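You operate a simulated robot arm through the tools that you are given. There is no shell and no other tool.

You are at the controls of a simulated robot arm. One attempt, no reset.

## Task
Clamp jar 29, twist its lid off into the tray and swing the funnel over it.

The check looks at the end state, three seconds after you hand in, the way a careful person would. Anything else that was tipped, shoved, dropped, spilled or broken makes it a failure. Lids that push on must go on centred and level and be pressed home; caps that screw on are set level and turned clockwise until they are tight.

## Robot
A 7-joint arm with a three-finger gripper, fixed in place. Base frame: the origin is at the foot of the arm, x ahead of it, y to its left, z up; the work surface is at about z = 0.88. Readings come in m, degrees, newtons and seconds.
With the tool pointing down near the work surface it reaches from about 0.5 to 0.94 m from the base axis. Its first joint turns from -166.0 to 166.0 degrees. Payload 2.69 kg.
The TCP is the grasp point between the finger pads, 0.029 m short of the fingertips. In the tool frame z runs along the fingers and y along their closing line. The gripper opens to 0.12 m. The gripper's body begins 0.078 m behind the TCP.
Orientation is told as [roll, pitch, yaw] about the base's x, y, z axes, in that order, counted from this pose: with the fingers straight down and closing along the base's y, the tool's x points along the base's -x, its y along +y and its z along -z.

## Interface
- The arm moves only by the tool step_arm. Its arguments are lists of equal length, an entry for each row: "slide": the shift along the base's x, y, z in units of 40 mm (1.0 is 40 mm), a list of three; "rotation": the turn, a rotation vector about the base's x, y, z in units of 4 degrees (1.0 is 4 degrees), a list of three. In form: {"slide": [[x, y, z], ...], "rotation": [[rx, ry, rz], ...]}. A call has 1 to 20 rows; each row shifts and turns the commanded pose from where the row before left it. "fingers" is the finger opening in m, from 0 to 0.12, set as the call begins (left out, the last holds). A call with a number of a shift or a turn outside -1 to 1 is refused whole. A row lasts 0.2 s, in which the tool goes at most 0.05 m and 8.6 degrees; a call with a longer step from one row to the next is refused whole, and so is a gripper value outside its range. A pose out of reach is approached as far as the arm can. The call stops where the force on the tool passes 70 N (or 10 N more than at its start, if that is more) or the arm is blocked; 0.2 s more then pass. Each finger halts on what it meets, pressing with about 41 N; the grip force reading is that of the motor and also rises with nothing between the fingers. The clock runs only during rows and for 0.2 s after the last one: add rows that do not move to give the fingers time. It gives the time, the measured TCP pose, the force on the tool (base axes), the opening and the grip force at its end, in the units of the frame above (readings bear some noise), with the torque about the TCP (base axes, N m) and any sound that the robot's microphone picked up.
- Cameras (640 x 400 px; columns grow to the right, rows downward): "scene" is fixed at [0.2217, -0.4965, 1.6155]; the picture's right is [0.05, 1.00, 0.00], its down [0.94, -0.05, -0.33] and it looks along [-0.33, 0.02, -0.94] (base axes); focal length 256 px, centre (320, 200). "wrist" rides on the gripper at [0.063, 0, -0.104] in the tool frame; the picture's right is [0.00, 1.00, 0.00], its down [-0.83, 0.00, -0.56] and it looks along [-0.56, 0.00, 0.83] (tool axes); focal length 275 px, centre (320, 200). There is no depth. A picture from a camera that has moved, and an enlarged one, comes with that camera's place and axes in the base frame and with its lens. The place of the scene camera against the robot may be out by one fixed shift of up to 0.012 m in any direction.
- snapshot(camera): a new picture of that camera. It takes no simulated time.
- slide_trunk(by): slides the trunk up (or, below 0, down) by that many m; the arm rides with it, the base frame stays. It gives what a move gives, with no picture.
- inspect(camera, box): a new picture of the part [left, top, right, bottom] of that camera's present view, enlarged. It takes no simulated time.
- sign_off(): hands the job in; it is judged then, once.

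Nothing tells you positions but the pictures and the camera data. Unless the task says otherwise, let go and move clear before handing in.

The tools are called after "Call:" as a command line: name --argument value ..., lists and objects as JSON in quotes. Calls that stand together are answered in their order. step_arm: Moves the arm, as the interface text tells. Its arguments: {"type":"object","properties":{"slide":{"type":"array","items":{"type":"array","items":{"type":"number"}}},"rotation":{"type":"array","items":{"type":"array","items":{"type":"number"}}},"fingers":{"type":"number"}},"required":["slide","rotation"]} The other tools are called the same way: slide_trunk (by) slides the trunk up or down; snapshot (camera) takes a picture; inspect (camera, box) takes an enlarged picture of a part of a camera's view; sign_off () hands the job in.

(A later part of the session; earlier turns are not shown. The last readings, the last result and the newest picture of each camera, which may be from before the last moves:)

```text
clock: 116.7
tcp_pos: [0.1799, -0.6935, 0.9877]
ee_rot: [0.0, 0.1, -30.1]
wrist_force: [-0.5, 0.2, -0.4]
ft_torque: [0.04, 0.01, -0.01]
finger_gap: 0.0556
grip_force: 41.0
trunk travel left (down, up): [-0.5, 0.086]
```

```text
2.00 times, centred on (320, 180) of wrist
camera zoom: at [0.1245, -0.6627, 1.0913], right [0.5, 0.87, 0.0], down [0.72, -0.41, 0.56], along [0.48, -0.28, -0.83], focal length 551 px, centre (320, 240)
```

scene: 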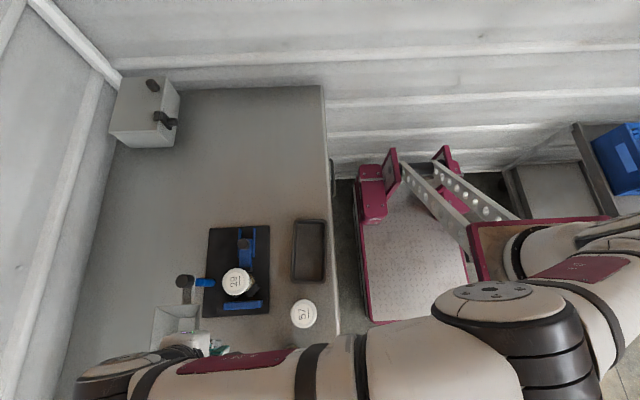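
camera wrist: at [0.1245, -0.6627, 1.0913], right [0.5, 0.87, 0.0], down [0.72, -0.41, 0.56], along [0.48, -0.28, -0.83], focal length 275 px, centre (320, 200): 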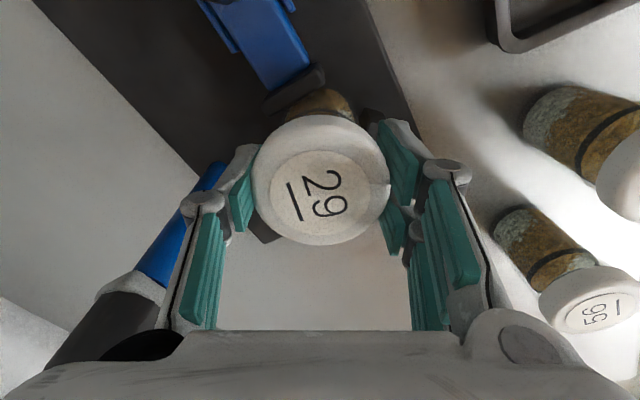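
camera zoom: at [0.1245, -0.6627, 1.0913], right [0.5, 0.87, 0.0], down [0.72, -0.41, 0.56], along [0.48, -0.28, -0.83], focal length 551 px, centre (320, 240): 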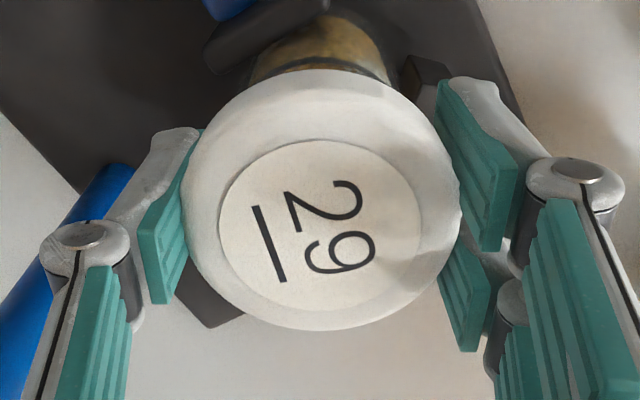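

Only about 0.4 N hangs on the gripper, so the lid is free of the jar. I lift it straight up and look at the open jar.

Call:
step_arm --slide '[[0, 0, 0.1], [0, 0, 0.15], [0, 0, 0.2], [0, 0, 0.25], [0, 0, 0.3], [0, 0, 0.3], [0, 0, 0.3], [0, 0, 0.3], [0, 0, 0.3], [0, 0, 0]]' --rotation '[[0, 0, 0], [0, 0, 0], [0, 0, 0], [0, 0, 0], [0, 0, 0], [0, 0, 0], [0, 0, 0], [0, 0, 0], [0, 0, 0], [0, 0, 0]]'

Call:
snapshot --camera "wrist"

Call:
inspect --camera "wrist" --box '[200, 20, 440, 280]'

```text
clock: 118.9
tcp_pos: [0.1794, -0.6945, 1.077]
ee_rot: [0.0, 0.1, -30.1]
wrist_force: [0.6, -0.2, -0.9]
ft_torque: [-0.02, -0.01, 0.0]
finger_gap: 0.0558
grip_force: 41.0
trunk travel left (down, up): [-0.5, 0.086]
```

```text
taken
camera wrist: at [0.1243, -0.6625, 1.1798], right [0.5, 0.87, 0.0], down [0.72, -0.41, 0.55], along [0.48, -0.28, -0.83], focal length 275 px, centre (320, 200)
```

wrist: 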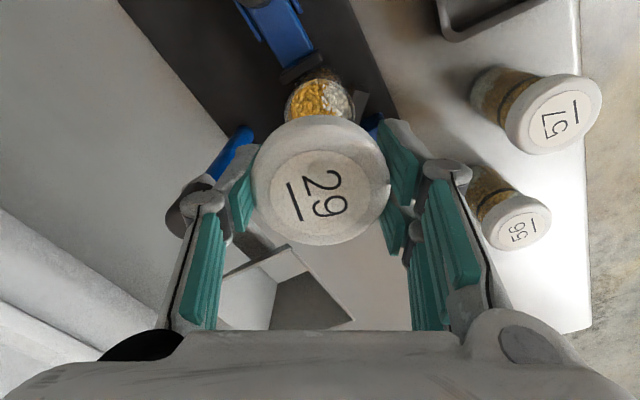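

```text
1.54 times, centred on (320, 150) of wrist
camera zoom: at [0.1243, -0.6625, 1.1798], right [0.5, 0.87, 0.0], down [0.72, -0.41, 0.55], along [0.48, -0.28, -0.83], focal length 424 px, centre (320, 277)
```

zoom: 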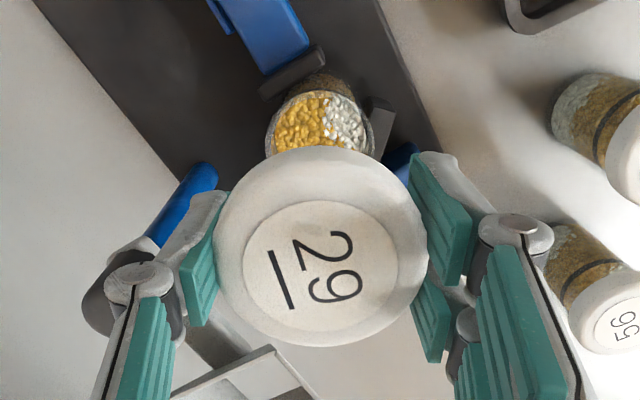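

The jar is open with its contents in place and the lid is in the gripper. I carry the lid to the tray centre at about (0.115, -0.527), turning to yaw -94.5° to match the tray's slight rotation.

Call:
step_arm --slide '[[-0.05, 0.1, 0.1], [-0.096, 0.25, 0], [-0.096, 0.25, 0], [-0.096, 0.25, 0], [-0.096, 0.25, 0], [-0.096, 0.25, 0], [-0.096, 0.25, 0], [-0.096, 0.25, 0], [-0.096, 0.25, 0], [-0.096, 0.25, 0], [-0.096, 0.25, 0], [-0.096, 0.25, 0], [-0.096, 0.25, 0], [-0.096, 0.25, 0], [-0.096, 0.25, 0], [-0.096, 0.25, 0], [-0.096, 0.25, 0], [-0.05, 0.1, 0], [0, 0, 0]]' --rotation '[[0, 0, -0.9], [0, 0, -0.9], [0, 0, -0.9], [0, 0, -0.9], [0, 0, -0.9], [0, 0, -0.9], [0, 0, -0.9], [0, 0, -0.9], [0, 0, -0.9], [0, 0, -0.9], [0, 0, -0.9], [0, 0, -0.9], [0, 0, -0.9], [0, 0, -0.9], [0, 0, -0.9], [0, 0, -0.9], [0, 0, -0.9], [0, 0, -0.9], [0, 0, 0]]'

Call:
snapshot --camera "wrist"

Call:
snapshot --camera "scene"

Call:
inspect --camera "scene" --box '[140, 200, 340, 325]'

```text
clock: 122.9
tcp_pos: [0.1145, -0.5259, 1.0789]
ee_rot: [0.0, 0.2, -95.0]
wrist_force: [0.3, -0.3, 0.0]
ft_torque: [-0.02, 0.01, 0.04]
finger_gap: 0.056
grip_force: 41.2
trunk travel left (down, up): [-0.5, 0.086]
```

```text
taken
camera wrist: at [0.1193, -0.4633, 1.1833], right [1.0, -0.08, 0.0], down [-0.07, -0.83, 0.55], along [-0.05, -0.55, -0.83], focal length 275 px, centre (320, 200)
```

wrist: 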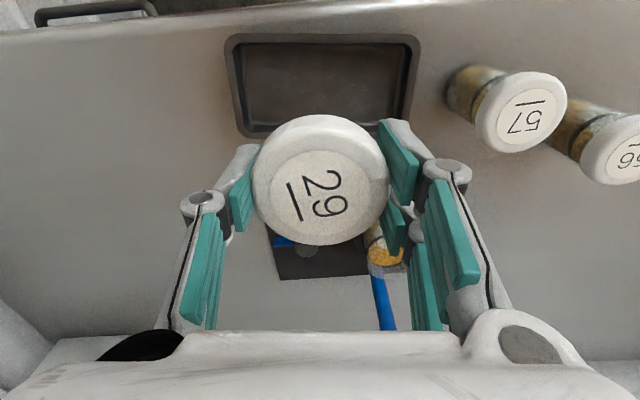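

```text
taken
```

scene: 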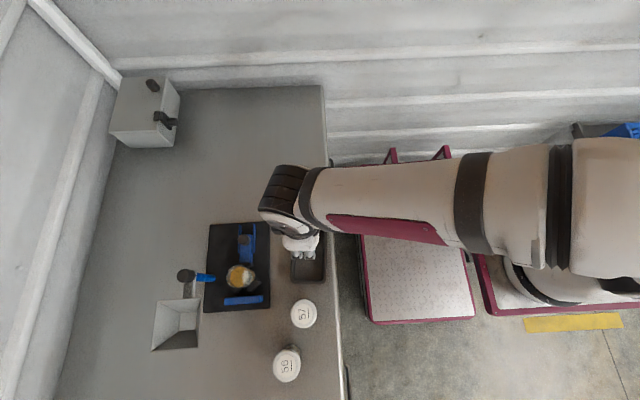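

```text
3.20 times, centred on (240, 262) of scene
camera zoom: at [0.2217, -0.4965, 1.6155], right [0.05, 1.0, 0.0], down [0.94, -0.05, -0.33], along [-0.33, 0.02, -0.94], focal length 820 px, centre (576, 0)
```

zoom: 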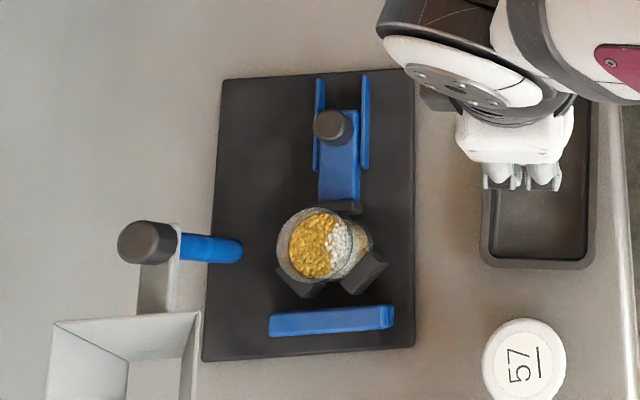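

The jar is open, upright and clamped, and the lid is centred over the tray. I lower it into the tray.

Call:
step_arm --slide '[[0, 0, -0.3], [0, 0, -0.5], [0, 0, -0.6], [0, 0, -0.6], [0, 0, -0.6], [0, 0, -0.5], [0, 0, -0.4], [0, 0, -0.2], [0, 0, 0]]' --rotation '[[0, 0, 0], [0, 0, 0], [0, 0, 0], [0, 0, 0], [0, 0, 0], [0, 0, 0], [0, 0, 0], [0, 0, 0], [0, 0, 0]]'

Call:
snapshot --camera "wrist"

```text
clock: 124.9
tcp_pos: [0.1143, -0.5265, 0.9316]
ee_rot: [0.0, 0.1, -94.8]
wrist_force: [1.0, 0.4, -0.6]
ft_torque: [0.02, -0.05, 0.0]
finger_gap: 0.0559
grip_force: 40.5
trunk travel left (down, up): [-0.5, 0.086]
```

```text
taken
camera wrist: at [0.1188, -0.4634, 1.0352], right [1.0, -0.08, 0.0], down [-0.07, -0.83, 0.56], along [-0.04, -0.55, -0.83], focal length 275 px, centre (320, 200)
```

wrist: 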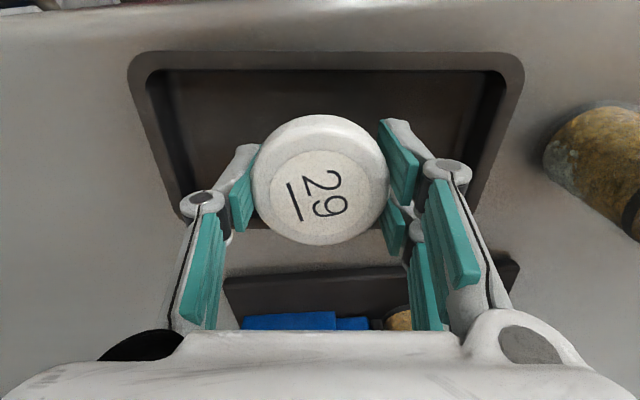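

Call:
step_arm --slide '[[0, 0, -0.08], [0, 0, -0.08], [0, 0, 0]]' --rotation '[[0, 0, 0], [0, 0, 0], [0, 0, 0]]'

Call:
step_arm --slide '[[0, 0, -0.06], [0, 0, 0]]' --rotation '[[0, 0, 0], [0, 0, 0]]'

Call:
step_arm --slide '[[0, 0, -0.05], [0, 0, 0]]' --rotation '[[0, 0, 0], [0, 0, 0]]'

Call:
step_arm --slide '[[0, 0, -0.05], [0, 0, 0]]' --rotation '[[0, 0, 0], [0, 0, 0]]'

```text
clock: 125.7
tcp_pos: [0.1148, -0.5261, 0.925]
ee_rot: [0.0, 0.1, -94.8]
wrist_force: [0.3, 0.0, -0.9]
ft_torque: [0.02, -0.03, 0.01]
finger_gap: 0.0561
grip_force: 41.3
trunk travel left (down, up): [-0.5, 0.086]
```

```text
clock: 126.3
tcp_pos: [0.1144, -0.5271, 0.9216]
ee_rot: [0.0, 0.1, -94.9]
wrist_force: [0.0, 0.4, -0.5]
ft_torque: [0.02, 0.01, -0.01]
finger_gap: 0.0558
grip_force: 40.9
trunk travel left (down, up): [-0.5, 0.086]
```

```text
clock: 126.9
tcp_pos: [0.1156, -0.5258, 0.9192]
ee_rot: [0.0, 0.2, -94.9]
wrist_force: [0.1, -0.5, 0.5]
ft_torque: [0.01, -0.01, 0.02]
finger_gap: 0.0559
grip_force: 41.7
trunk travel left (down, up): [-0.5, 0.086]
```

```text
clock: 127.5
tcp_pos: [0.1141, -0.5264, 0.9184]
ee_rot: [0.1, 0.1, -94.9]
wrist_force: [0.2, -0.3, -0.6]
ft_torque: [-0.01, 0.0, -0.01]
finger_gap: 0.0561
grip_force: 40.7
trunk travel left (down, up): [-0.5, 0.086]
```

Call:
step_arm --slide '[[0, 0, -0.04], [0, 0, 0]]' --rotation '[[0, 0, 0], [0, 0, 0]]'

Call:
step_arm --slide '[[0, 0, -0.04], [0, 0, 0]]' --rotation '[[0, 0, 0], [0, 0, 0]]'

Call:
inspect --camera "wrist" --box '[120, 30, 540, 300]'

```text
clock: 128.1
tcp_pos: [0.1154, -0.5257, 0.9168]
ee_rot: [0.0, 0.2, -94.8]
wrist_force: [-0.6, -1.2, -0.5]
ft_torque: [0.03, -0.02, 0.0]
finger_gap: 0.0561
grip_force: 41.6
trunk travel left (down, up): [-0.5, 0.086]
```

```text
clock: 128.7
tcp_pos: [0.1163, -0.5259, 0.916]
ee_rot: [0.0, 0.1, -94.9]
wrist_force: [-0.5, 0.1, -0.7]
ft_torque: [-0.02, -0.01, 0.02]
finger_gap: 0.0561
grip_force: 41.0
trunk travel left (down, up): [-0.5, 0.086]
```

```text
1.48 times, centred on (330, 165) of wrist
camera zoom: at [0.1192, -0.4633, 1.0192], right [1.0, -0.08, 0.0], down [-0.07, -0.83, 0.56], along [-0.04, -0.55, -0.83], focal length 408 px, centre (305, 252)
```

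zoom: 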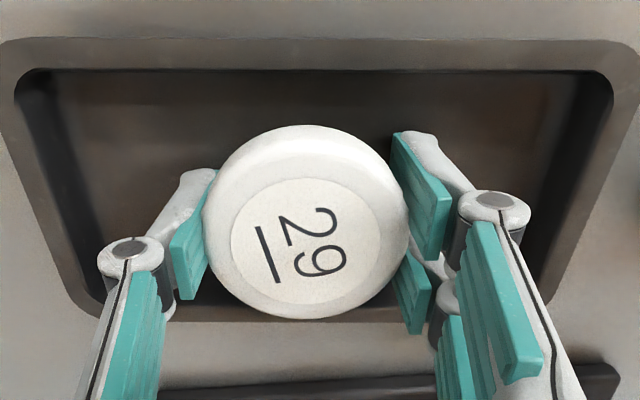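

Call:
step_arm --slide '[[0, 0, -0.03], [0, 0, 0]]' --rotation '[[0, 0, 0], [0, 0, 0]]'

Call:
step_arm --slide '[[0, 0, -0.03], [0, 0, 0]]' --rotation '[[0, 0, 0], [0, 0, 0]]'

Call:
step_arm --slide '[[0, 0, -0.03], [0, 0, 0]]' --rotation '[[0, 0, 0], [0, 0, 0]]'

```text
clock: 129.3
tcp_pos: [0.1147, -0.5258, 0.915]
ee_rot: [0.0, 0.1, -94.9]
wrist_force: [0.6, 0.8, -0.4]
ft_torque: [-0.02, 0.01, 0.0]
finger_gap: 0.0559
grip_force: 40.8
trunk travel left (down, up): [-0.5, 0.086]
```

```text
clock: 129.9
tcp_pos: [0.1147, -0.5254, 0.9131]
ee_rot: [0.0, 0.1, -95.0]
wrist_force: [1.1, 0.6, 0.0]
ft_torque: [0.01, -0.01, -0.03]
finger_gap: 0.0561
grip_force: 41.4
trunk travel left (down, up): [-0.5, 0.086]
```

```text
clock: 130.5
tcp_pos: [0.1148, -0.5269, 0.9139]
ee_rot: [-0.1, 0.0, -94.9]
wrist_force: [2.3, 5.4, 19.7]
ft_torque: [0.15, -0.16, 0.04]
finger_gap: 0.056
grip_force: 41.4
trunk travel left (down, up): [-0.5, 0.086]
```

The fingertips touch the tray floor. I back off 1.2 mm and open just a little, so the lid slides down guided between the fingers.

Call:
step_arm --slide '[[0, 0, 0.03], [0, 0, 0]]' --rotation '[[0, 0, 0], [0, 0, 0]]'

Call:
step_arm --slide '[[0, 0, 0], [0, 0, 0], [0, 0, 0]]' --rotation '[[0, 0, 0], [0, 0, 0], [0, 0, 0]]' --fingers 0.059

Call:
inspect --camera "wrist" --box '[120, 30, 540, 300]'

```text
clock: 131.1
tcp_pos: [0.114, -0.5254, 0.9128]
ee_rot: [0.0, 0.0, -94.9]
wrist_force: [1.2, -1.4, 9.3]
ft_torque: [-0.06, -0.13, 0.01]
finger_gap: 0.056
grip_force: 40.9
trunk travel left (down, up): [-0.5, 0.086]
```

```text
clock: 131.9
tcp_pos: [0.1149, -0.526, 0.9132]
ee_rot: [-0.1, 0.2, -94.9]
wrist_force: [-2.5, 0.5, 3.2]
ft_torque: [-0.03, 0.0, -0.01]
finger_gap: 0.059
grip_force: 0.0
trunk travel left (down, up): [-0.5, 0.086]
```

```text
1.48 times, centred on (330, 165) of wrist
camera zoom: at [0.1188, -0.4627, 1.0167], right [1.0, -0.08, 0.0], down [-0.07, -0.83, 0.55], along [-0.04, -0.55, -0.83], focal length 408 px, centre (305, 252)
```

zoom: 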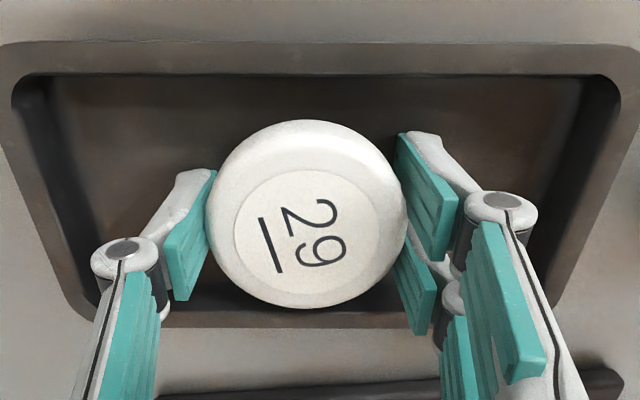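

Call:
step_arm --slide '[[0, 0, 0], [0, 0, 0]]' --rotation '[[0, 0, 0], [0, 0, 0]]' --fingers 0.063

Call:
inspect --camera "wrist" --box '[120, 30, 540, 300]'

```text
clock: 132.5
tcp_pos: [0.1138, -0.526, 0.913]
ee_rot: [-0.1, 0.0, -94.9]
wrist_force: [-0.4, 0.5, -0.9]
ft_torque: [0.0, 0.01, 0.0]
finger_gap: 0.0628
grip_force: 0.0
trunk travel left (down, up): [-0.5, 0.086]
```

```text
1.48 times, centred on (330, 165) of wrist
camera zoom: at [0.1191, -0.4628, 1.0167], right [1.0, -0.08, 0.0], down [-0.07, -0.83, 0.55], along [-0.04, -0.55, -0.83], focal length 408 px, centre (305, 252)
```

zoom: 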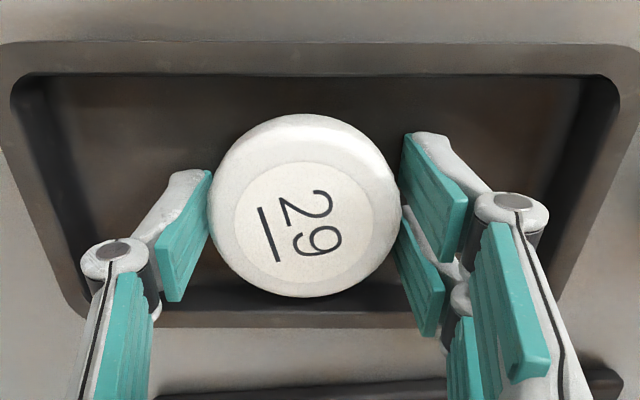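

The lid has settled onto the tray floor. I open wider and rise straight up.

Call:
step_arm --slide '[[0, 0, 0], [0, 0, 0], [0, 0, 0.2], [0, 0, 0.5], [0, 0, 0.8], [0, 0, 0.9], [0, 0, 0.9], [0, 0, 0.8], [0, 0, 0]]' --rotation '[[0, 0, 0], [0, 0, 0], [0, 0, 0], [0, 0, 0], [0, 0, 0], [0, 0, 0], [0, 0, 0], [0, 0, 0], [0, 0, 0]]' --fingers 0.08

Call:
snapshot --camera "wrist"

Call:
inspect --camera "scene" --box '[140, 200, 340, 325]'

```text
clock: 134.5
tcp_pos: [0.1149, -0.5254, 1.0768]
ee_rot: [0.0, 0.1, -94.9]
wrist_force: [-0.2, 0.1, -0.1]
ft_torque: [0.0, 0.04, -0.03]
finger_gap: 0.0803
grip_force: 0.0
trunk travel left (down, up): [-0.5, 0.086]
```

```text
taken
camera wrist: at [0.1186, -0.4626, 1.1802], right [1.0, -0.08, 0.0], down [-0.07, -0.83, 0.55], along [-0.04, -0.55, -0.83], focal length 275 px, centre (320, 200)
```

wrist: 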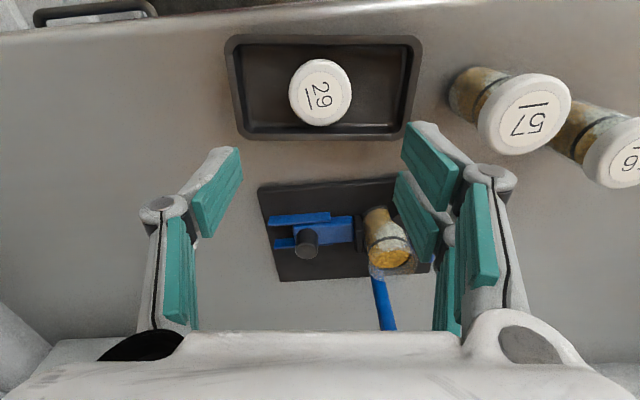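

```text
3.20 times, centred on (240, 262) of scene
camera zoom: at [0.2217, -0.4965, 1.6155], right [0.05, 1.0, 0.0], down [0.94, -0.05, -0.33], along [-0.33, 0.02, -0.94], focal length 820 px, centre (576, 0)
```

zoom: 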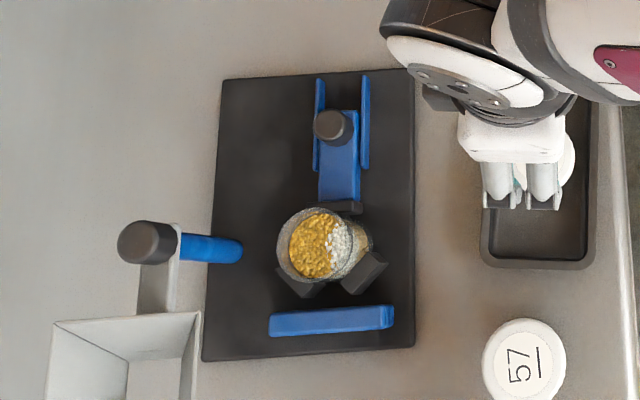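

The lid lies flat in the tray with its label up, and jar 29 is open and clamped. Now the funnel: I move over its post knob near (0.178, -0.787), turning to yaw -20°.

Call:
step_arm --slide '[[0.083, -0.345, 0.1], [0.083, -0.345, 0.1], [0.083, -0.345, 0.1], [0.083, -0.345, 0.1], [0.083, -0.345, 0.1], [0.083, -0.345, 0.1], [0.083, -0.345, 0.1], [0.083, -0.345, 0.1], [0.083, -0.345, 0.1], [0.083, -0.345, 0.1], [0.083, -0.345, 0.1], [0.083, -0.345, 0.1], [0.083, -0.345, 0.1], [0.083, -0.345, 0.1], [0.083, -0.345, 0.1], [0.083, -0.345, 0], [0.083, -0.345, 0], [0.083, -0.345, 0], [0.083, -0.345, 0], [0, 0, 0]]' --rotation '[[0, 0, 0.987], [0, 0, 0.987], [0, 0, 0.987], [0, 0, 0.987], [0, 0, 0.987], [0, 0, 0.987], [0, 0, 0.987], [0, 0, 0.987], [0, 0, 0.987], [0, 0, 0.987], [0, 0, 0.987], [0, 0, 0.987], [0, 0, 0.987], [0, 0, 0.987], [0, 0, 0.987], [0, 0, 0.987], [0, 0, 0.987], [0, 0, 0.987], [0, 0, 0.987], [0, 0, 0]]' --fingers 0.06

Call:
snapshot --camera "wrist"

Call:
snapshot --camera "scene"

```text
clock: 138.7
tcp_pos: [0.187, -0.7191, 1.125]
ee_rot: [0.0, 0.2, -19.8]
wrist_force: [0.6, 0.7, 1.2]
ft_torque: [0.0, 0.0, -0.02]
finger_gap: 0.0602
grip_force: 0.1
out of reach, approached as far as the arm can: row 15, 16, 17, 18, 19
trunk travel left (down, up): [-0.5, 0.086]
```

```text
taken
camera wrist: at [0.1269, -0.699, 1.2295], right [0.33, 0.94, 0.0], down [0.78, -0.28, 0.55], along [0.52, -0.19, -0.83], focal length 275 px, centre (320, 200)
```

wrist: 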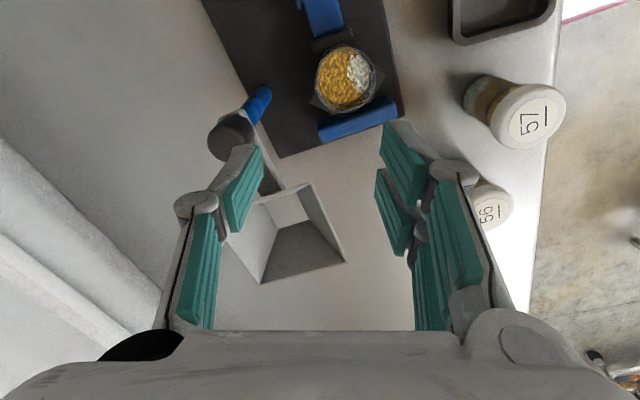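

```text
taken
```

scene: 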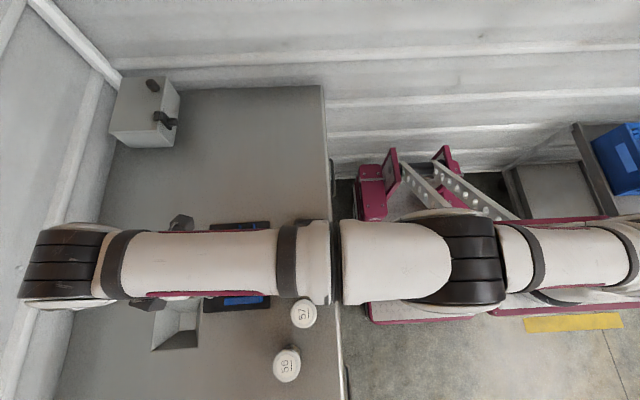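

The knob is beyond reach at this height. Raising the trunk puts the workspace relatively lower, where the reach is longer, so I slide the trunk up.

Call:
slide_trunk --by 0.085

Call:
step_arm --slide '[[0, 0, -0.5], [0, -0.3, -0.5], [-0.05, -0.4, -0.5], [-0.05, -0.4, -0.3], [-0.05, -0.4, 0], [-0.05, -0.2, 0], [0, 0, 0]]' --rotation '[[0, 0, 0], [0, 0, 0], [0, 0, 0], [0, 0, 0], [0, 0, 0], [0, 0, 0], [0, 0, 0]]'

Call:
snapshot --camera "wrist"

```text
clock: 139.9
tcp_pos: [0.1886, -0.7205, 1.2108]
ee_rot: [0.0, 0.1, -19.8]
wrist_force: [0.1, 0.7, -1.1]
ft_torque: [0.01, -0.01, -0.02]
finger_gap: 0.0598
grip_force: 0.0
trunk travel left (down, up): [-0.585, 0.001]
```

```text
clock: 141.5
tcp_pos: [0.1802, -0.7349, 1.139]
ee_rot: [0.0, 0.0, -19.9]
wrist_force: [0.4, 1.0, 0.7]
ft_torque: [0.01, -0.02, -0.05]
finger_gap: 0.0599
grip_force: 0.1
out of reach, approached as far as the arm can: row 2, 3, 4, 5, 6
trunk travel left (down, up): [-0.585, 0.001]
```

```text
taken
camera wrist: at [0.1214, -0.7126, 1.2407], right [0.34, 0.94, 0.0], down [0.78, -0.28, 0.56], along [0.52, -0.19, -0.83], focal length 275 px, centre (320, 200)
```

wrist: 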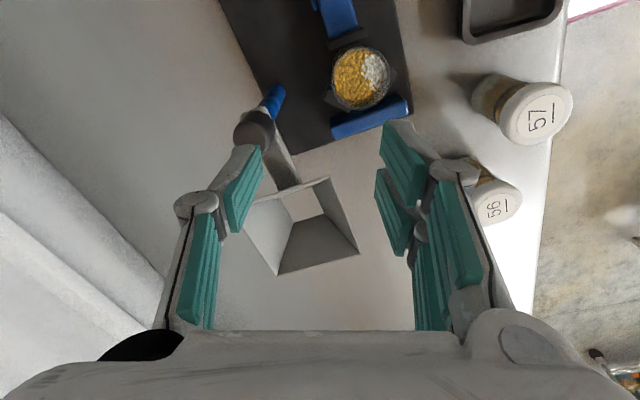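

Call:
step_arm --slide '[[0, 0, -0.5], [0, 0, -0.4], [0, -0.3, 0], [0, -0.4, 0], [-0.02, -0.4, 0], [-0.03, -0.2, 0], [0, 0, 0]]' --rotation '[[0, 0, 0], [0, 0, 0], [0, 0, 0], [0, 0, 0], [0, 0, 0], [0, 0, 0], [0, 0, 0]]'

Call:
snapshot --camera "wrist"

```text
clock: 143.1
tcp_pos: [0.1778, -0.7368, 1.1005]
ee_rot: [0.0, 0.3, -19.9]
wrist_force: [0.7, 0.0, 0.1]
ft_torque: [0.02, 0.0, 0.02]
finger_gap: 0.0597
grip_force: 0.0
out of reach, approached as far as the arm can: row 3, 4, 5, 6
trunk travel left (down, up): [-0.585, 0.001]
```

```text
taken
camera wrist: at [0.1175, -0.7157, 1.204], right [0.34, 0.94, 0.0], down [0.78, -0.28, 0.56], along [0.52, -0.19, -0.83], focal length 275 px, centre (320, 200)
```

wrist: 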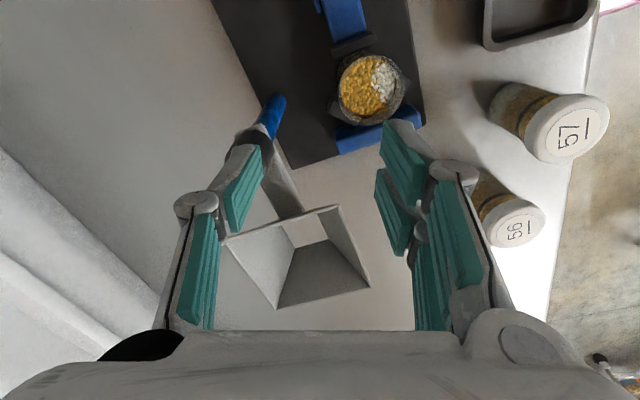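

Still stuck at about the same radius, so the limit seems to depend on the arm's wrist posture rather than pure distance. I turn back to yaw -88° here and try extending again.

Call:
step_arm --slide '[[0, 0, 0], [0, 0, 0], [0, 0, 0], [0, 0, 0], [0, 0, 0], [0, 0, 0], [0, 0, 0], [0, 0, 0], [0, 0, 0], [0, 0, 0], [0, 0, 0], [0, 0, 0], [0, 0, 0], [0, 0, 0], [0, 0, 0], [0, 0, 0], [0, 0, 0]]' --rotation '[[0, 0, -1], [0, 0, -1], [0, 0, -1], [0, 0, -1], [0, 0, -1], [0, 0, -1], [0, 0, -1], [0, 0, -1], [0, 0, -1], [0, 0, -1], [0, 0, -1], [0, 0, -1], [0, 0, -1], [0, 0, -1], [0, 0, -1], [0, 0, -1], [0, 0, -1]]'

Call:
step_arm --slide '[[0, -0.3, 0], [0, -0.3, 0], [0, -0.3, 0], [0, -0.3, 0], [0, 0, 0]]' --rotation '[[0, 0, 0], [0, 0, 0], [0, 0, 0], [0, 0, 0], [0, 0, 0]]'

Call:
snapshot --camera "wrist"

```text
clock: 146.7
tcp_pos: [0.1786, -0.7369, 1.1019]
ee_rot: [0.0, 0.0, -87.9]
wrist_force: [-0.1, -0.3, 0.3]
ft_torque: [0.01, 0.0, -0.03]
finger_gap: 0.0601
grip_force: 0.0
trunk travel left (down, up): [-0.585, 0.001]
```

```text
clock: 147.9
tcp_pos: [0.1765, -0.7363, 1.0992]
ee_rot: [0.1, 0.1, -87.9]
wrist_force: [0.9, 0.1, -0.4]
ft_torque: [-0.01, 0.02, 0.02]
finger_gap: 0.0601
grip_force: 0.0
out of reach, approached as far as the arm can: row 1, 2, 3, 4
trunk travel left (down, up): [-0.585, 0.001]
```

```text
taken
camera wrist: at [0.1733, -0.6737, 1.2031], right [1.0, 0.04, 0.0], down [0.03, -0.83, 0.56], along [0.02, -0.55, -0.83], focal length 275 px, centre (320, 200)
```

wrist: 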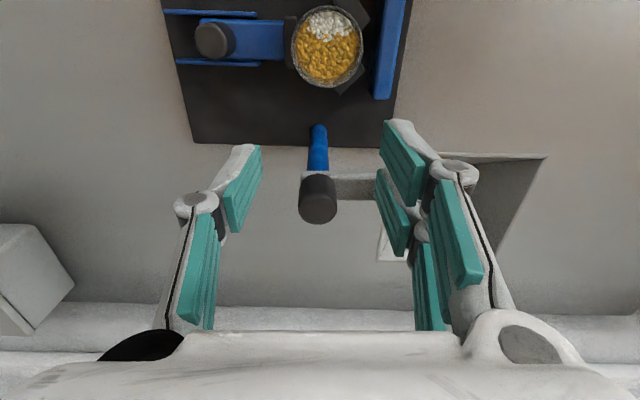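

The limit is not the yaw but the tool-down posture at this height. Leaning the fingers outward should extend the reach, and I can then drag the funnel from inside with closed fingertips. First I measure the funnel from here.

Call:
inspect --camera "wrist" --box '[260, 110, 420, 240]'

Call:
inspect --camera "wrist" --box '[280, 130, 560, 330]'

Call:
inspect --camera "scene" --box '[140, 255, 240, 360]'

```text
3.08 times, centred on (340, 175) of wrist
camera zoom: at [0.1733, -0.6737, 1.2031], right [1.0, 0.04, 0.0], down [0.03, -0.83, 0.56], along [0.02, -0.55, -0.83], focal length 847 px, centre (258, 277)
```

zoom: 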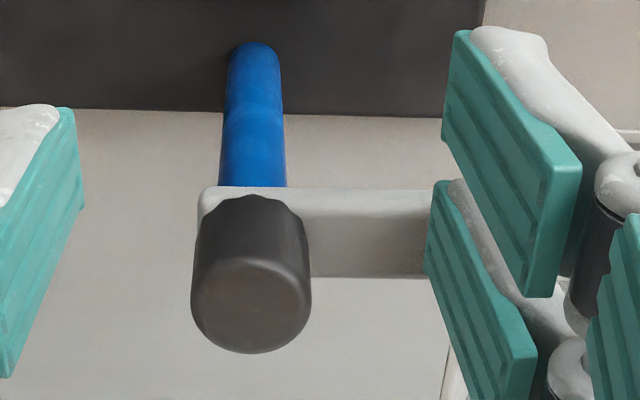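

```text
2.00 times, centred on (420, 230) of wrist
camera zoom: at [0.1733, -0.6737, 1.2031], right [1.0, 0.04, 0.0], down [0.03, -0.83, 0.56], along [0.02, -0.55, -0.83], focal length 551 px, centre (120, 140)
```

zoom: 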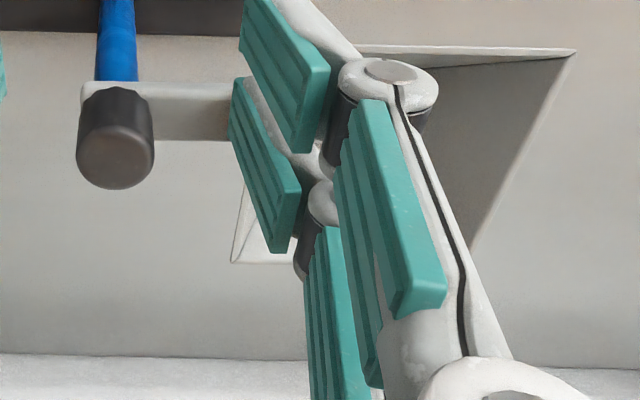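

```text
3.81 times, centred on (190, 308) of scene
camera zoom: at [0.2217, -0.4965, 1.6155], right [0.05, 1.0, 0.0], down [0.94, -0.05, -0.33], along [-0.33, 0.02, -0.94], focal length 976 px, centre (815, -210)
```

zoom: 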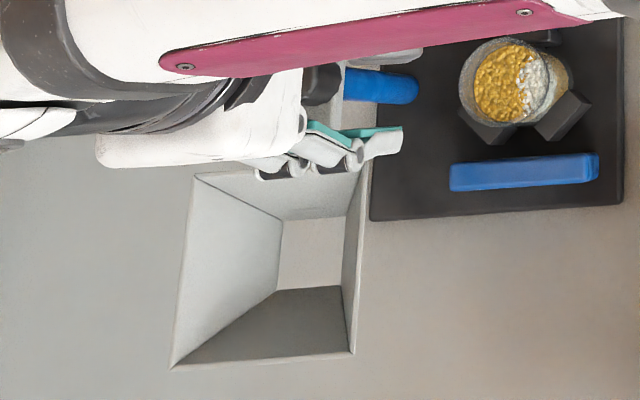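

The funnel hangs at radius ≈ 0.09 m from the pivot at about (0.176, -0.785), and the jar lies at the same radius at about 88°, so the swing should match. I close the fingers and tilt them 24° outward to gain reach.

Call:
step_arm --slide '[[0, 0, 0.2], [0, 0, 0.2], [0, 0, 0], [0, 0, 0], [0, 0, 0], [0, 0, 0], [0, 0, 0]]' --rotation '[[-1, 0, 0], [-1, 0, 0], [-1, 0, 0], [-1, 0, 0], [-1, 0, 0], [-1, 0, 0], [0, 0, 0]]' --fingers 0.0

Call:
step_arm --slide '[[0.3, 0, 0.1], [0.5, 0, 0], [0.5, 0, 0], [0.5, -0.05, 0], [0.4, -0.1, 0], [0, 0, 0]]' --rotation '[[0, 0, 0], [0, 0, 0], [0, 0, 0], [0, 0, 0], [0, 0, 0], [0, 0, 0]]'

Call:
snapshot --camera "wrist"

Call:
snapshot --camera "scene"

```text
clock: 149.5
tcp_pos: [0.1759, -0.7371, 1.1158]
ee_rot: [-1.0, -23.9, -87.6]
wrist_force: [0.8, 0.0, -0.4]
ft_torque: [-0.02, -0.01, 0.01]
finger_gap: 0.0002
grip_force: 29.0
trunk travel left (down, up): [-0.585, 0.001]
```

```text
clock: 150.9
tcp_pos: [0.2649, -0.7428, 1.1184]
ee_rot: [-0.9, -23.9, -87.6]
wrist_force: [-0.4, -0.2, 0.1]
ft_torque: [0.03, 0.0, 0.02]
finger_gap: 0.0
grip_force: 29.0
trunk travel left (down, up): [-0.585, 0.001]
```

```text
taken
camera wrist: at [0.2614, -0.6431, 1.1881], right [1.0, 0.04, -0.02], down [0.03, -0.53, 0.85], along [0.02, -0.84, -0.53], focal length 275 px, centre (320, 200)
```

wrist: 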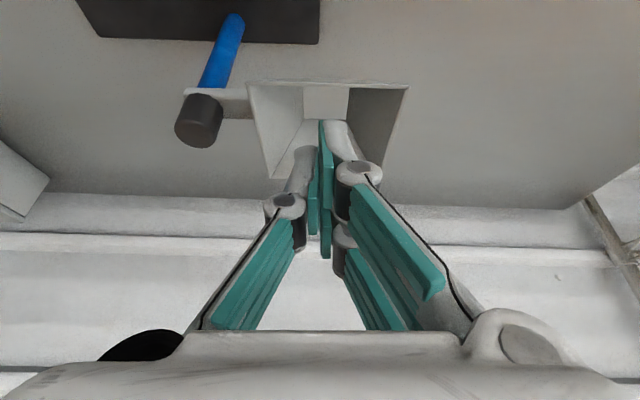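

```text
taken
```

scene: 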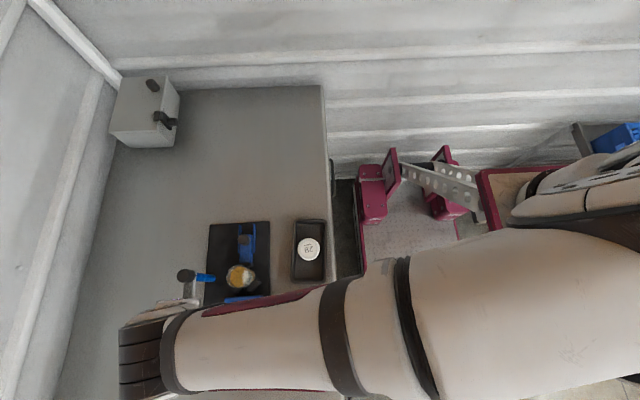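

The tilt gives the needed reach and the tips hover over the funnel. I move slightly further out and lower the tips inside it, to about z = 1.035.

Call:
step_arm --slide '[[0, -0.2, 0], [0, -0.15, 0], [0, 0, 0]]' --rotation '[[0, 0, 0], [0, 0, 0], [0, 0, 0]]'

Call:
inspect --camera "wrist" --box '[230, 60, 430, 200]'

```text
clock: 151.7
tcp_pos: [0.2639, -0.757, 1.1188]
ee_rot: [-0.9, -23.9, -87.8]
wrist_force: [0.1, -0.5, 0.0]
ft_torque: [0.02, -0.02, -0.02]
finger_gap: 0.0002
grip_force: 28.7
trunk travel left (down, up): [-0.585, 0.001]
```

```text
2.86 times, centred on (330, 130) of wrist
camera zoom: at [0.2612, -0.657, 1.1882], right [1.0, 0.04, -0.02], down [0.03, -0.53, 0.84], along [0.02, -0.84, -0.53], focal length 786 px, centre (291, 400)
```

zoom: 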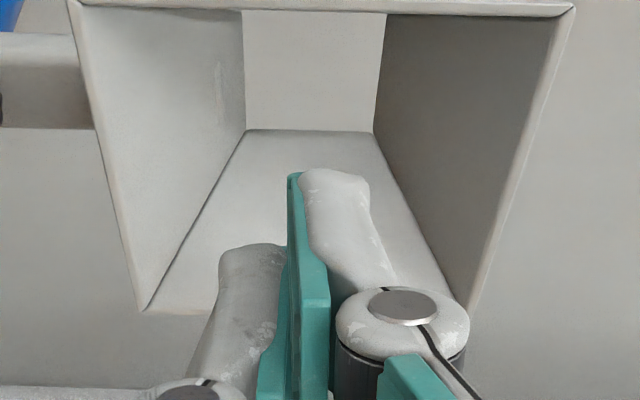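

The tips are over the funnel's opening, on its centre line. I lower them inside.

Call:
step_arm --slide '[[0, 0, -0.3], [0, 0, -0.4], [0, 0, -0.3], [0, 0, 0]]' --rotation '[[0, 0, 0], [0, 0, 0], [0, 0, 0], [0, 0, 0]]'

Call:
step_arm --slide '[[0, 0, -0.2], [0, 0, -0.15], [0, 0, 0]]' --rotation '[[0, 0, 0], [0, 0, 0], [0, 0, 0]]'

Call:
snapshot --camera "wrist"

Call:
inspect --camera "wrist" --box '[200, 40, 440, 220]'

```text
clock: 152.7
tcp_pos: [0.265, -0.7571, 1.0788]
ee_rot: [-0.9, -23.8, -87.7]
wrist_force: [0.8, -0.4, 0.4]
ft_torque: [0.01, 0.0, 0.02]
finger_gap: 0.0
grip_force: 28.9
trunk travel left (down, up): [-0.585, 0.001]
```

```text
clock: 153.5
tcp_pos: [0.265, -0.757, 1.0661]
ee_rot: [-0.9, -24.0, -87.7]
wrist_force: [0.6, -1.0, 0.4]
ft_torque: [-0.02, 0.03, 0.01]
finger_gap: 0.0
grip_force: 28.6
trunk travel left (down, up): [-0.585, 0.001]
```

```text
taken
camera wrist: at [0.2611, -0.657, 1.1348], right [1.0, 0.04, -0.02], down [0.03, -0.53, 0.85], along [0.02, -0.85, -0.53], focal length 275 px, centre (320, 200)
```

wrist: 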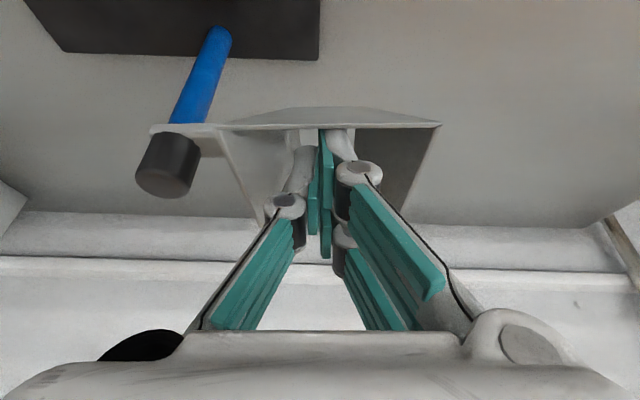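

```text
2.22 times, centred on (320, 130) of wrist
camera zoom: at [0.2611, -0.657, 1.1348], right [1.0, 0.04, -0.02], down [0.03, -0.53, 0.85], along [0.02, -0.85, -0.53], focal length 612 px, centre (320, 356)
```

zoom: 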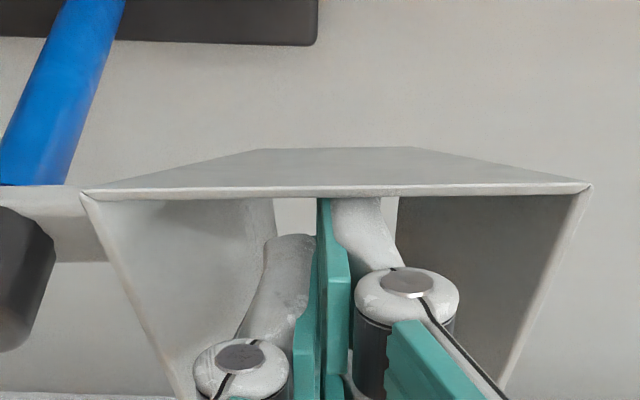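

The tips are inside the funnel, just behind its +y wall. I move gently in +y to touch the wall and feel the resistance.

Call:
step_arm --slide '[[0, 0.1, -0.08], [0, 0.1, 0], [0, 0.07, 0], [0, 0, 0]]' --rotation '[[0, 0, 0], [0, 0, 0], [0, 0, 0], [0, 0, 0]]'

Call:
step_arm --slide '[[-0.034, 0.096, 0], [-0.034, 0.096, 0], [0, 0, 0]]' --rotation '[[0, 0, 0], [0, 0, 0], [0, 0, 0]]'

Call:
snapshot --camera "wrist"

Call:
inspect --camera "scene" --box '[140, 200, 340, 325]'

```text
clock: 154.5
tcp_pos: [0.2645, -0.7461, 1.0632]
ee_rot: [-0.8, -24.0, -87.6]
wrist_force: [0.0, 1.1, 0.4]
ft_torque: [-0.02, 0.0, 0.02]
finger_gap: 0.0
grip_force: 29.0
trunk travel left (down, up): [-0.585, 0.001]
```

```text
clock: 155.3
tcp_pos: [0.263, -0.7394, 1.062]
ee_rot: [-0.9, -23.9, -87.7]
wrist_force: [0.0, 0.1, -0.2]
ft_torque: [0.02, 0.01, -0.02]
finger_gap: 0.0001
grip_force: 29.2
trunk travel left (down, up): [-0.585, 0.001]
```

```text
taken
camera wrist: at [0.2583, -0.6385, 1.1311], right [1.0, 0.04, -0.02], down [0.03, -0.53, 0.84], along [0.02, -0.84, -0.53], focal length 275 px, centre (320, 200)
```

wrist: 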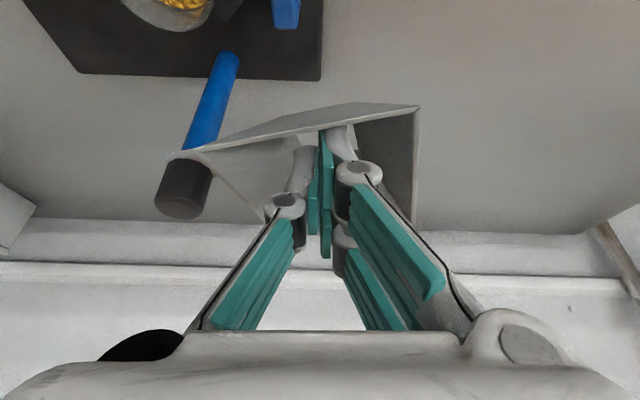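

```text
3.20 times, centred on (240, 262) of scene
camera zoom: at [0.2217, -0.4965, 1.6155], right [0.05, 1.0, 0.0], down [0.94, -0.05, -0.33], along [-0.33, 0.02, -0.94], focal length 820 px, centre (576, 0)
```

zoom: 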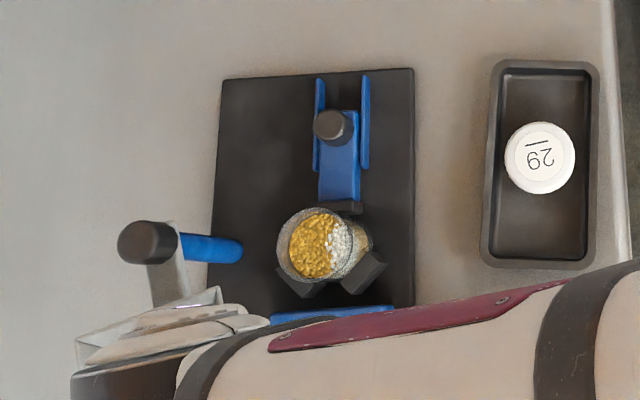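

The funnel swings with hardly any force, and plate and knob stay put. I follow the arc slowly.

Call:
step_arm --slide '[[-0.041, 0.091, 0], [-0.041, 0.091, 0], [-0.05, 0.089, 0], [-0.05, 0.089, 0], [-0.058, 0.084, 0], [-0.058, 0.084, 0], [-0.064, 0.079, 0], [-0.064, 0.079, 0], [0, 0, 0]]' --rotation '[[0, 0, 0], [0, 0, 0], [0, 0, 0], [0, 0, 0], [0, 0, 0], [0, 0, 0], [0, 0, 0], [0, 0, 0], [0, 0, 0]]'

Call:
snapshot --camera "wrist"

Call:
inspect --camera "scene" --box '[140, 200, 340, 325]'

```text
clock: 157.3
tcp_pos: [0.2453, -0.7102, 1.0629]
ee_rot: [-0.8, -23.9, -87.7]
wrist_force: [0.6, -0.7, 0.6]
ft_torque: [0.03, 0.0, 0.02]
finger_gap: 0.0002
grip_force: 28.7
trunk travel left (down, up): [-0.585, 0.001]
```

```text
taken
camera wrist: at [0.2413, -0.6109, 1.1315], right [1.0, 0.04, -0.02], down [0.03, -0.53, 0.85], along [0.02, -0.84, -0.53], focal length 275 px, centre (320, 200)
```

wrist: 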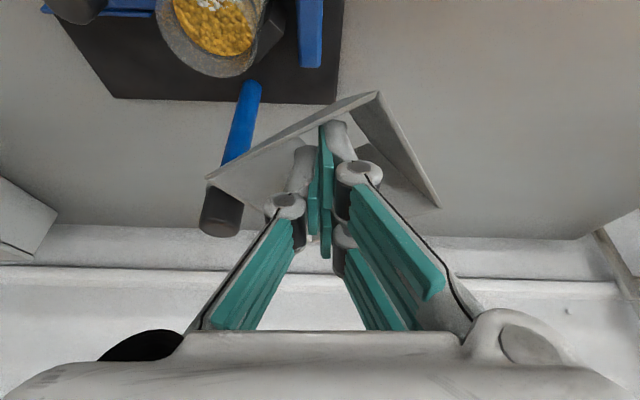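

```text
3.20 times, centred on (240, 262) of scene
camera zoom: at [0.2217, -0.4965, 1.6155], right [0.05, 1.0, 0.0], down [0.94, -0.05, -0.33], along [-0.33, 0.02, -0.94], focal length 820 px, centre (576, 0)
```

zoom: 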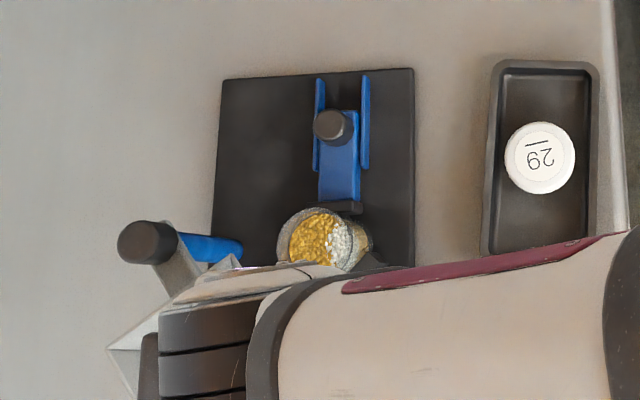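

Call:
step_arm --slide '[[-0.071, 0.0725, 0], [-0.071, 0.0725, 0], [-0.0775, 0.066, 0], [-0.0775, 0.066, 0], [-0.0825, 0.059, 0], [-0.0825, 0.059, 0], [-0.0875, 0.051, 0], [-0.0875, 0.051, 0], [0, 0, 0]]' --rotation '[[0, 0, 0], [0, 0, 0], [0, 0, 0], [0, 0, 0], [0, 0, 0], [0, 0, 0], [0, 0, 0], [0, 0, 0], [0, 0, 0]]'

Call:
snapshot --camera "wrist"

Call:
inspect --camera "scene" --box '[140, 200, 340, 325]'

```text
clock: 159.3
tcp_pos: [0.2185, -0.6914, 1.0619]
ee_rot: [-0.8, -23.8, -87.7]
wrist_force: [0.2, -0.3, 0.7]
ft_torque: [0.0, 0.01, 0.0]
finger_gap: 0.0
grip_force: 28.6
trunk travel left (down, up): [-0.585, 0.001]
```

```text
taken
camera wrist: at [0.2155, -0.5912, 1.1311], right [1.0, 0.04, -0.02], down [0.03, -0.53, 0.84], along [0.02, -0.84, -0.53], focal length 275 px, centre (320, 200)
```

wrist: 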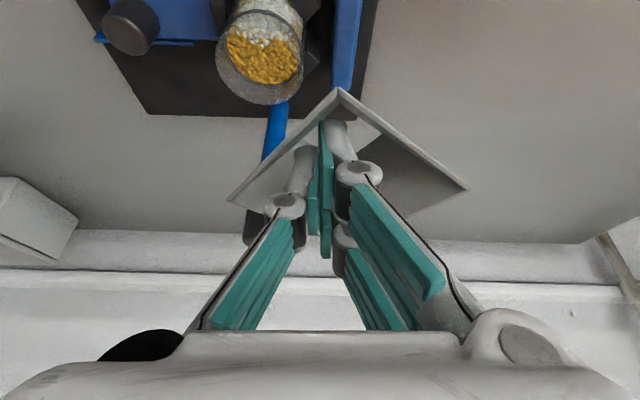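

```text
3.20 times, centred on (240, 262) of scene
camera zoom: at [0.2217, -0.4965, 1.6155], right [0.05, 1.0, 0.0], down [0.94, -0.05, -0.33], along [-0.33, 0.02, -0.94], focal length 820 px, centre (576, 0)
```

zoom: 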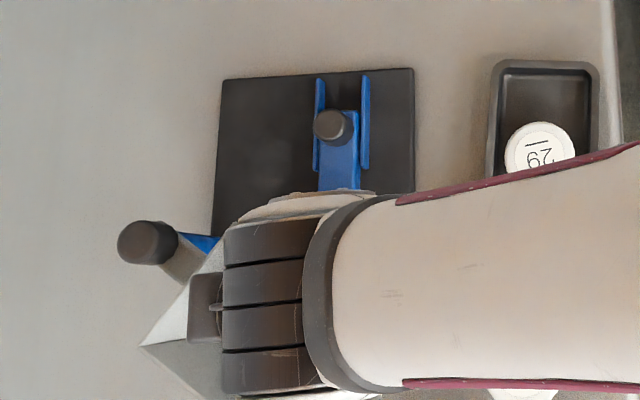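

The funnel is about halfway, still with no resistance. I continue toward the jar.

Call:
step_arm --slide '[[-0.091, 0.045, 0], [-0.091, 0.045, 0], [-0.094, 0.035, 0], [-0.094, 0.035, 0], [-0.099, 0.0275, 0], [-0.099, 0.0275, 0], [0, 0, 0]]' --rotation '[[0, 0, 0], [0, 0, 0], [0, 0, 0], [0, 0, 0], [0, 0, 0], [0, 0, 0], [0, 0, 0]]'

Call:
snapshot --camera "wrist"

Call:
inspect --camera "wrist" --box '[200, 0, 480, 200]'

```text
clock: 160.9
tcp_pos: [0.197, -0.6826, 1.062]
ee_rot: [-0.8, -24.0, -87.7]
wrist_force: [-0.3, 1.0, -0.3]
ft_torque: [0.01, -0.01, 0.02]
finger_gap: 0.0001
grip_force: 28.7
trunk travel left (down, up): [-0.585, 0.001]
```

```text
taken
camera wrist: at [0.193, -0.5826, 1.1312], right [1.0, 0.04, -0.02], down [0.03, -0.53, 0.84], along [0.02, -0.84, -0.53], focal length 275 px, centre (320, 200)
```

wrist: 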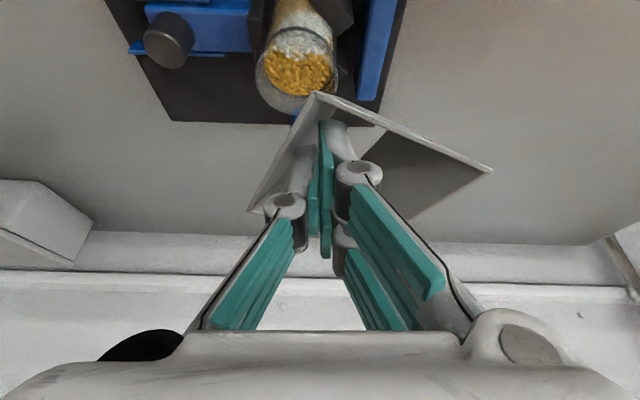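

```text
2.00 times, centred on (340, 100) of wrist
camera zoom: at [0.193, -0.5826, 1.1312], right [1.0, 0.04, -0.02], down [0.03, -0.53, 0.84], along [0.02, -0.84, -0.53], focal length 551 px, centre (280, 400)
```

zoom: 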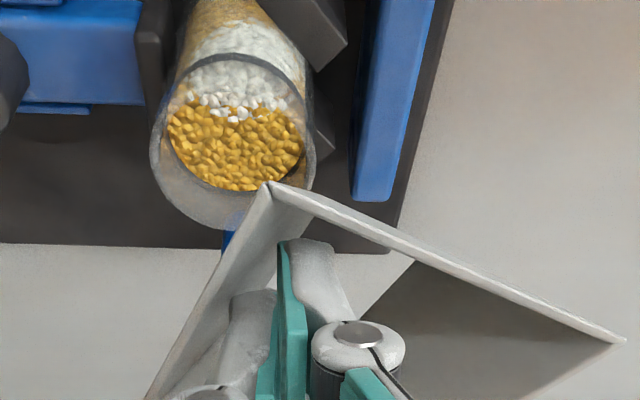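

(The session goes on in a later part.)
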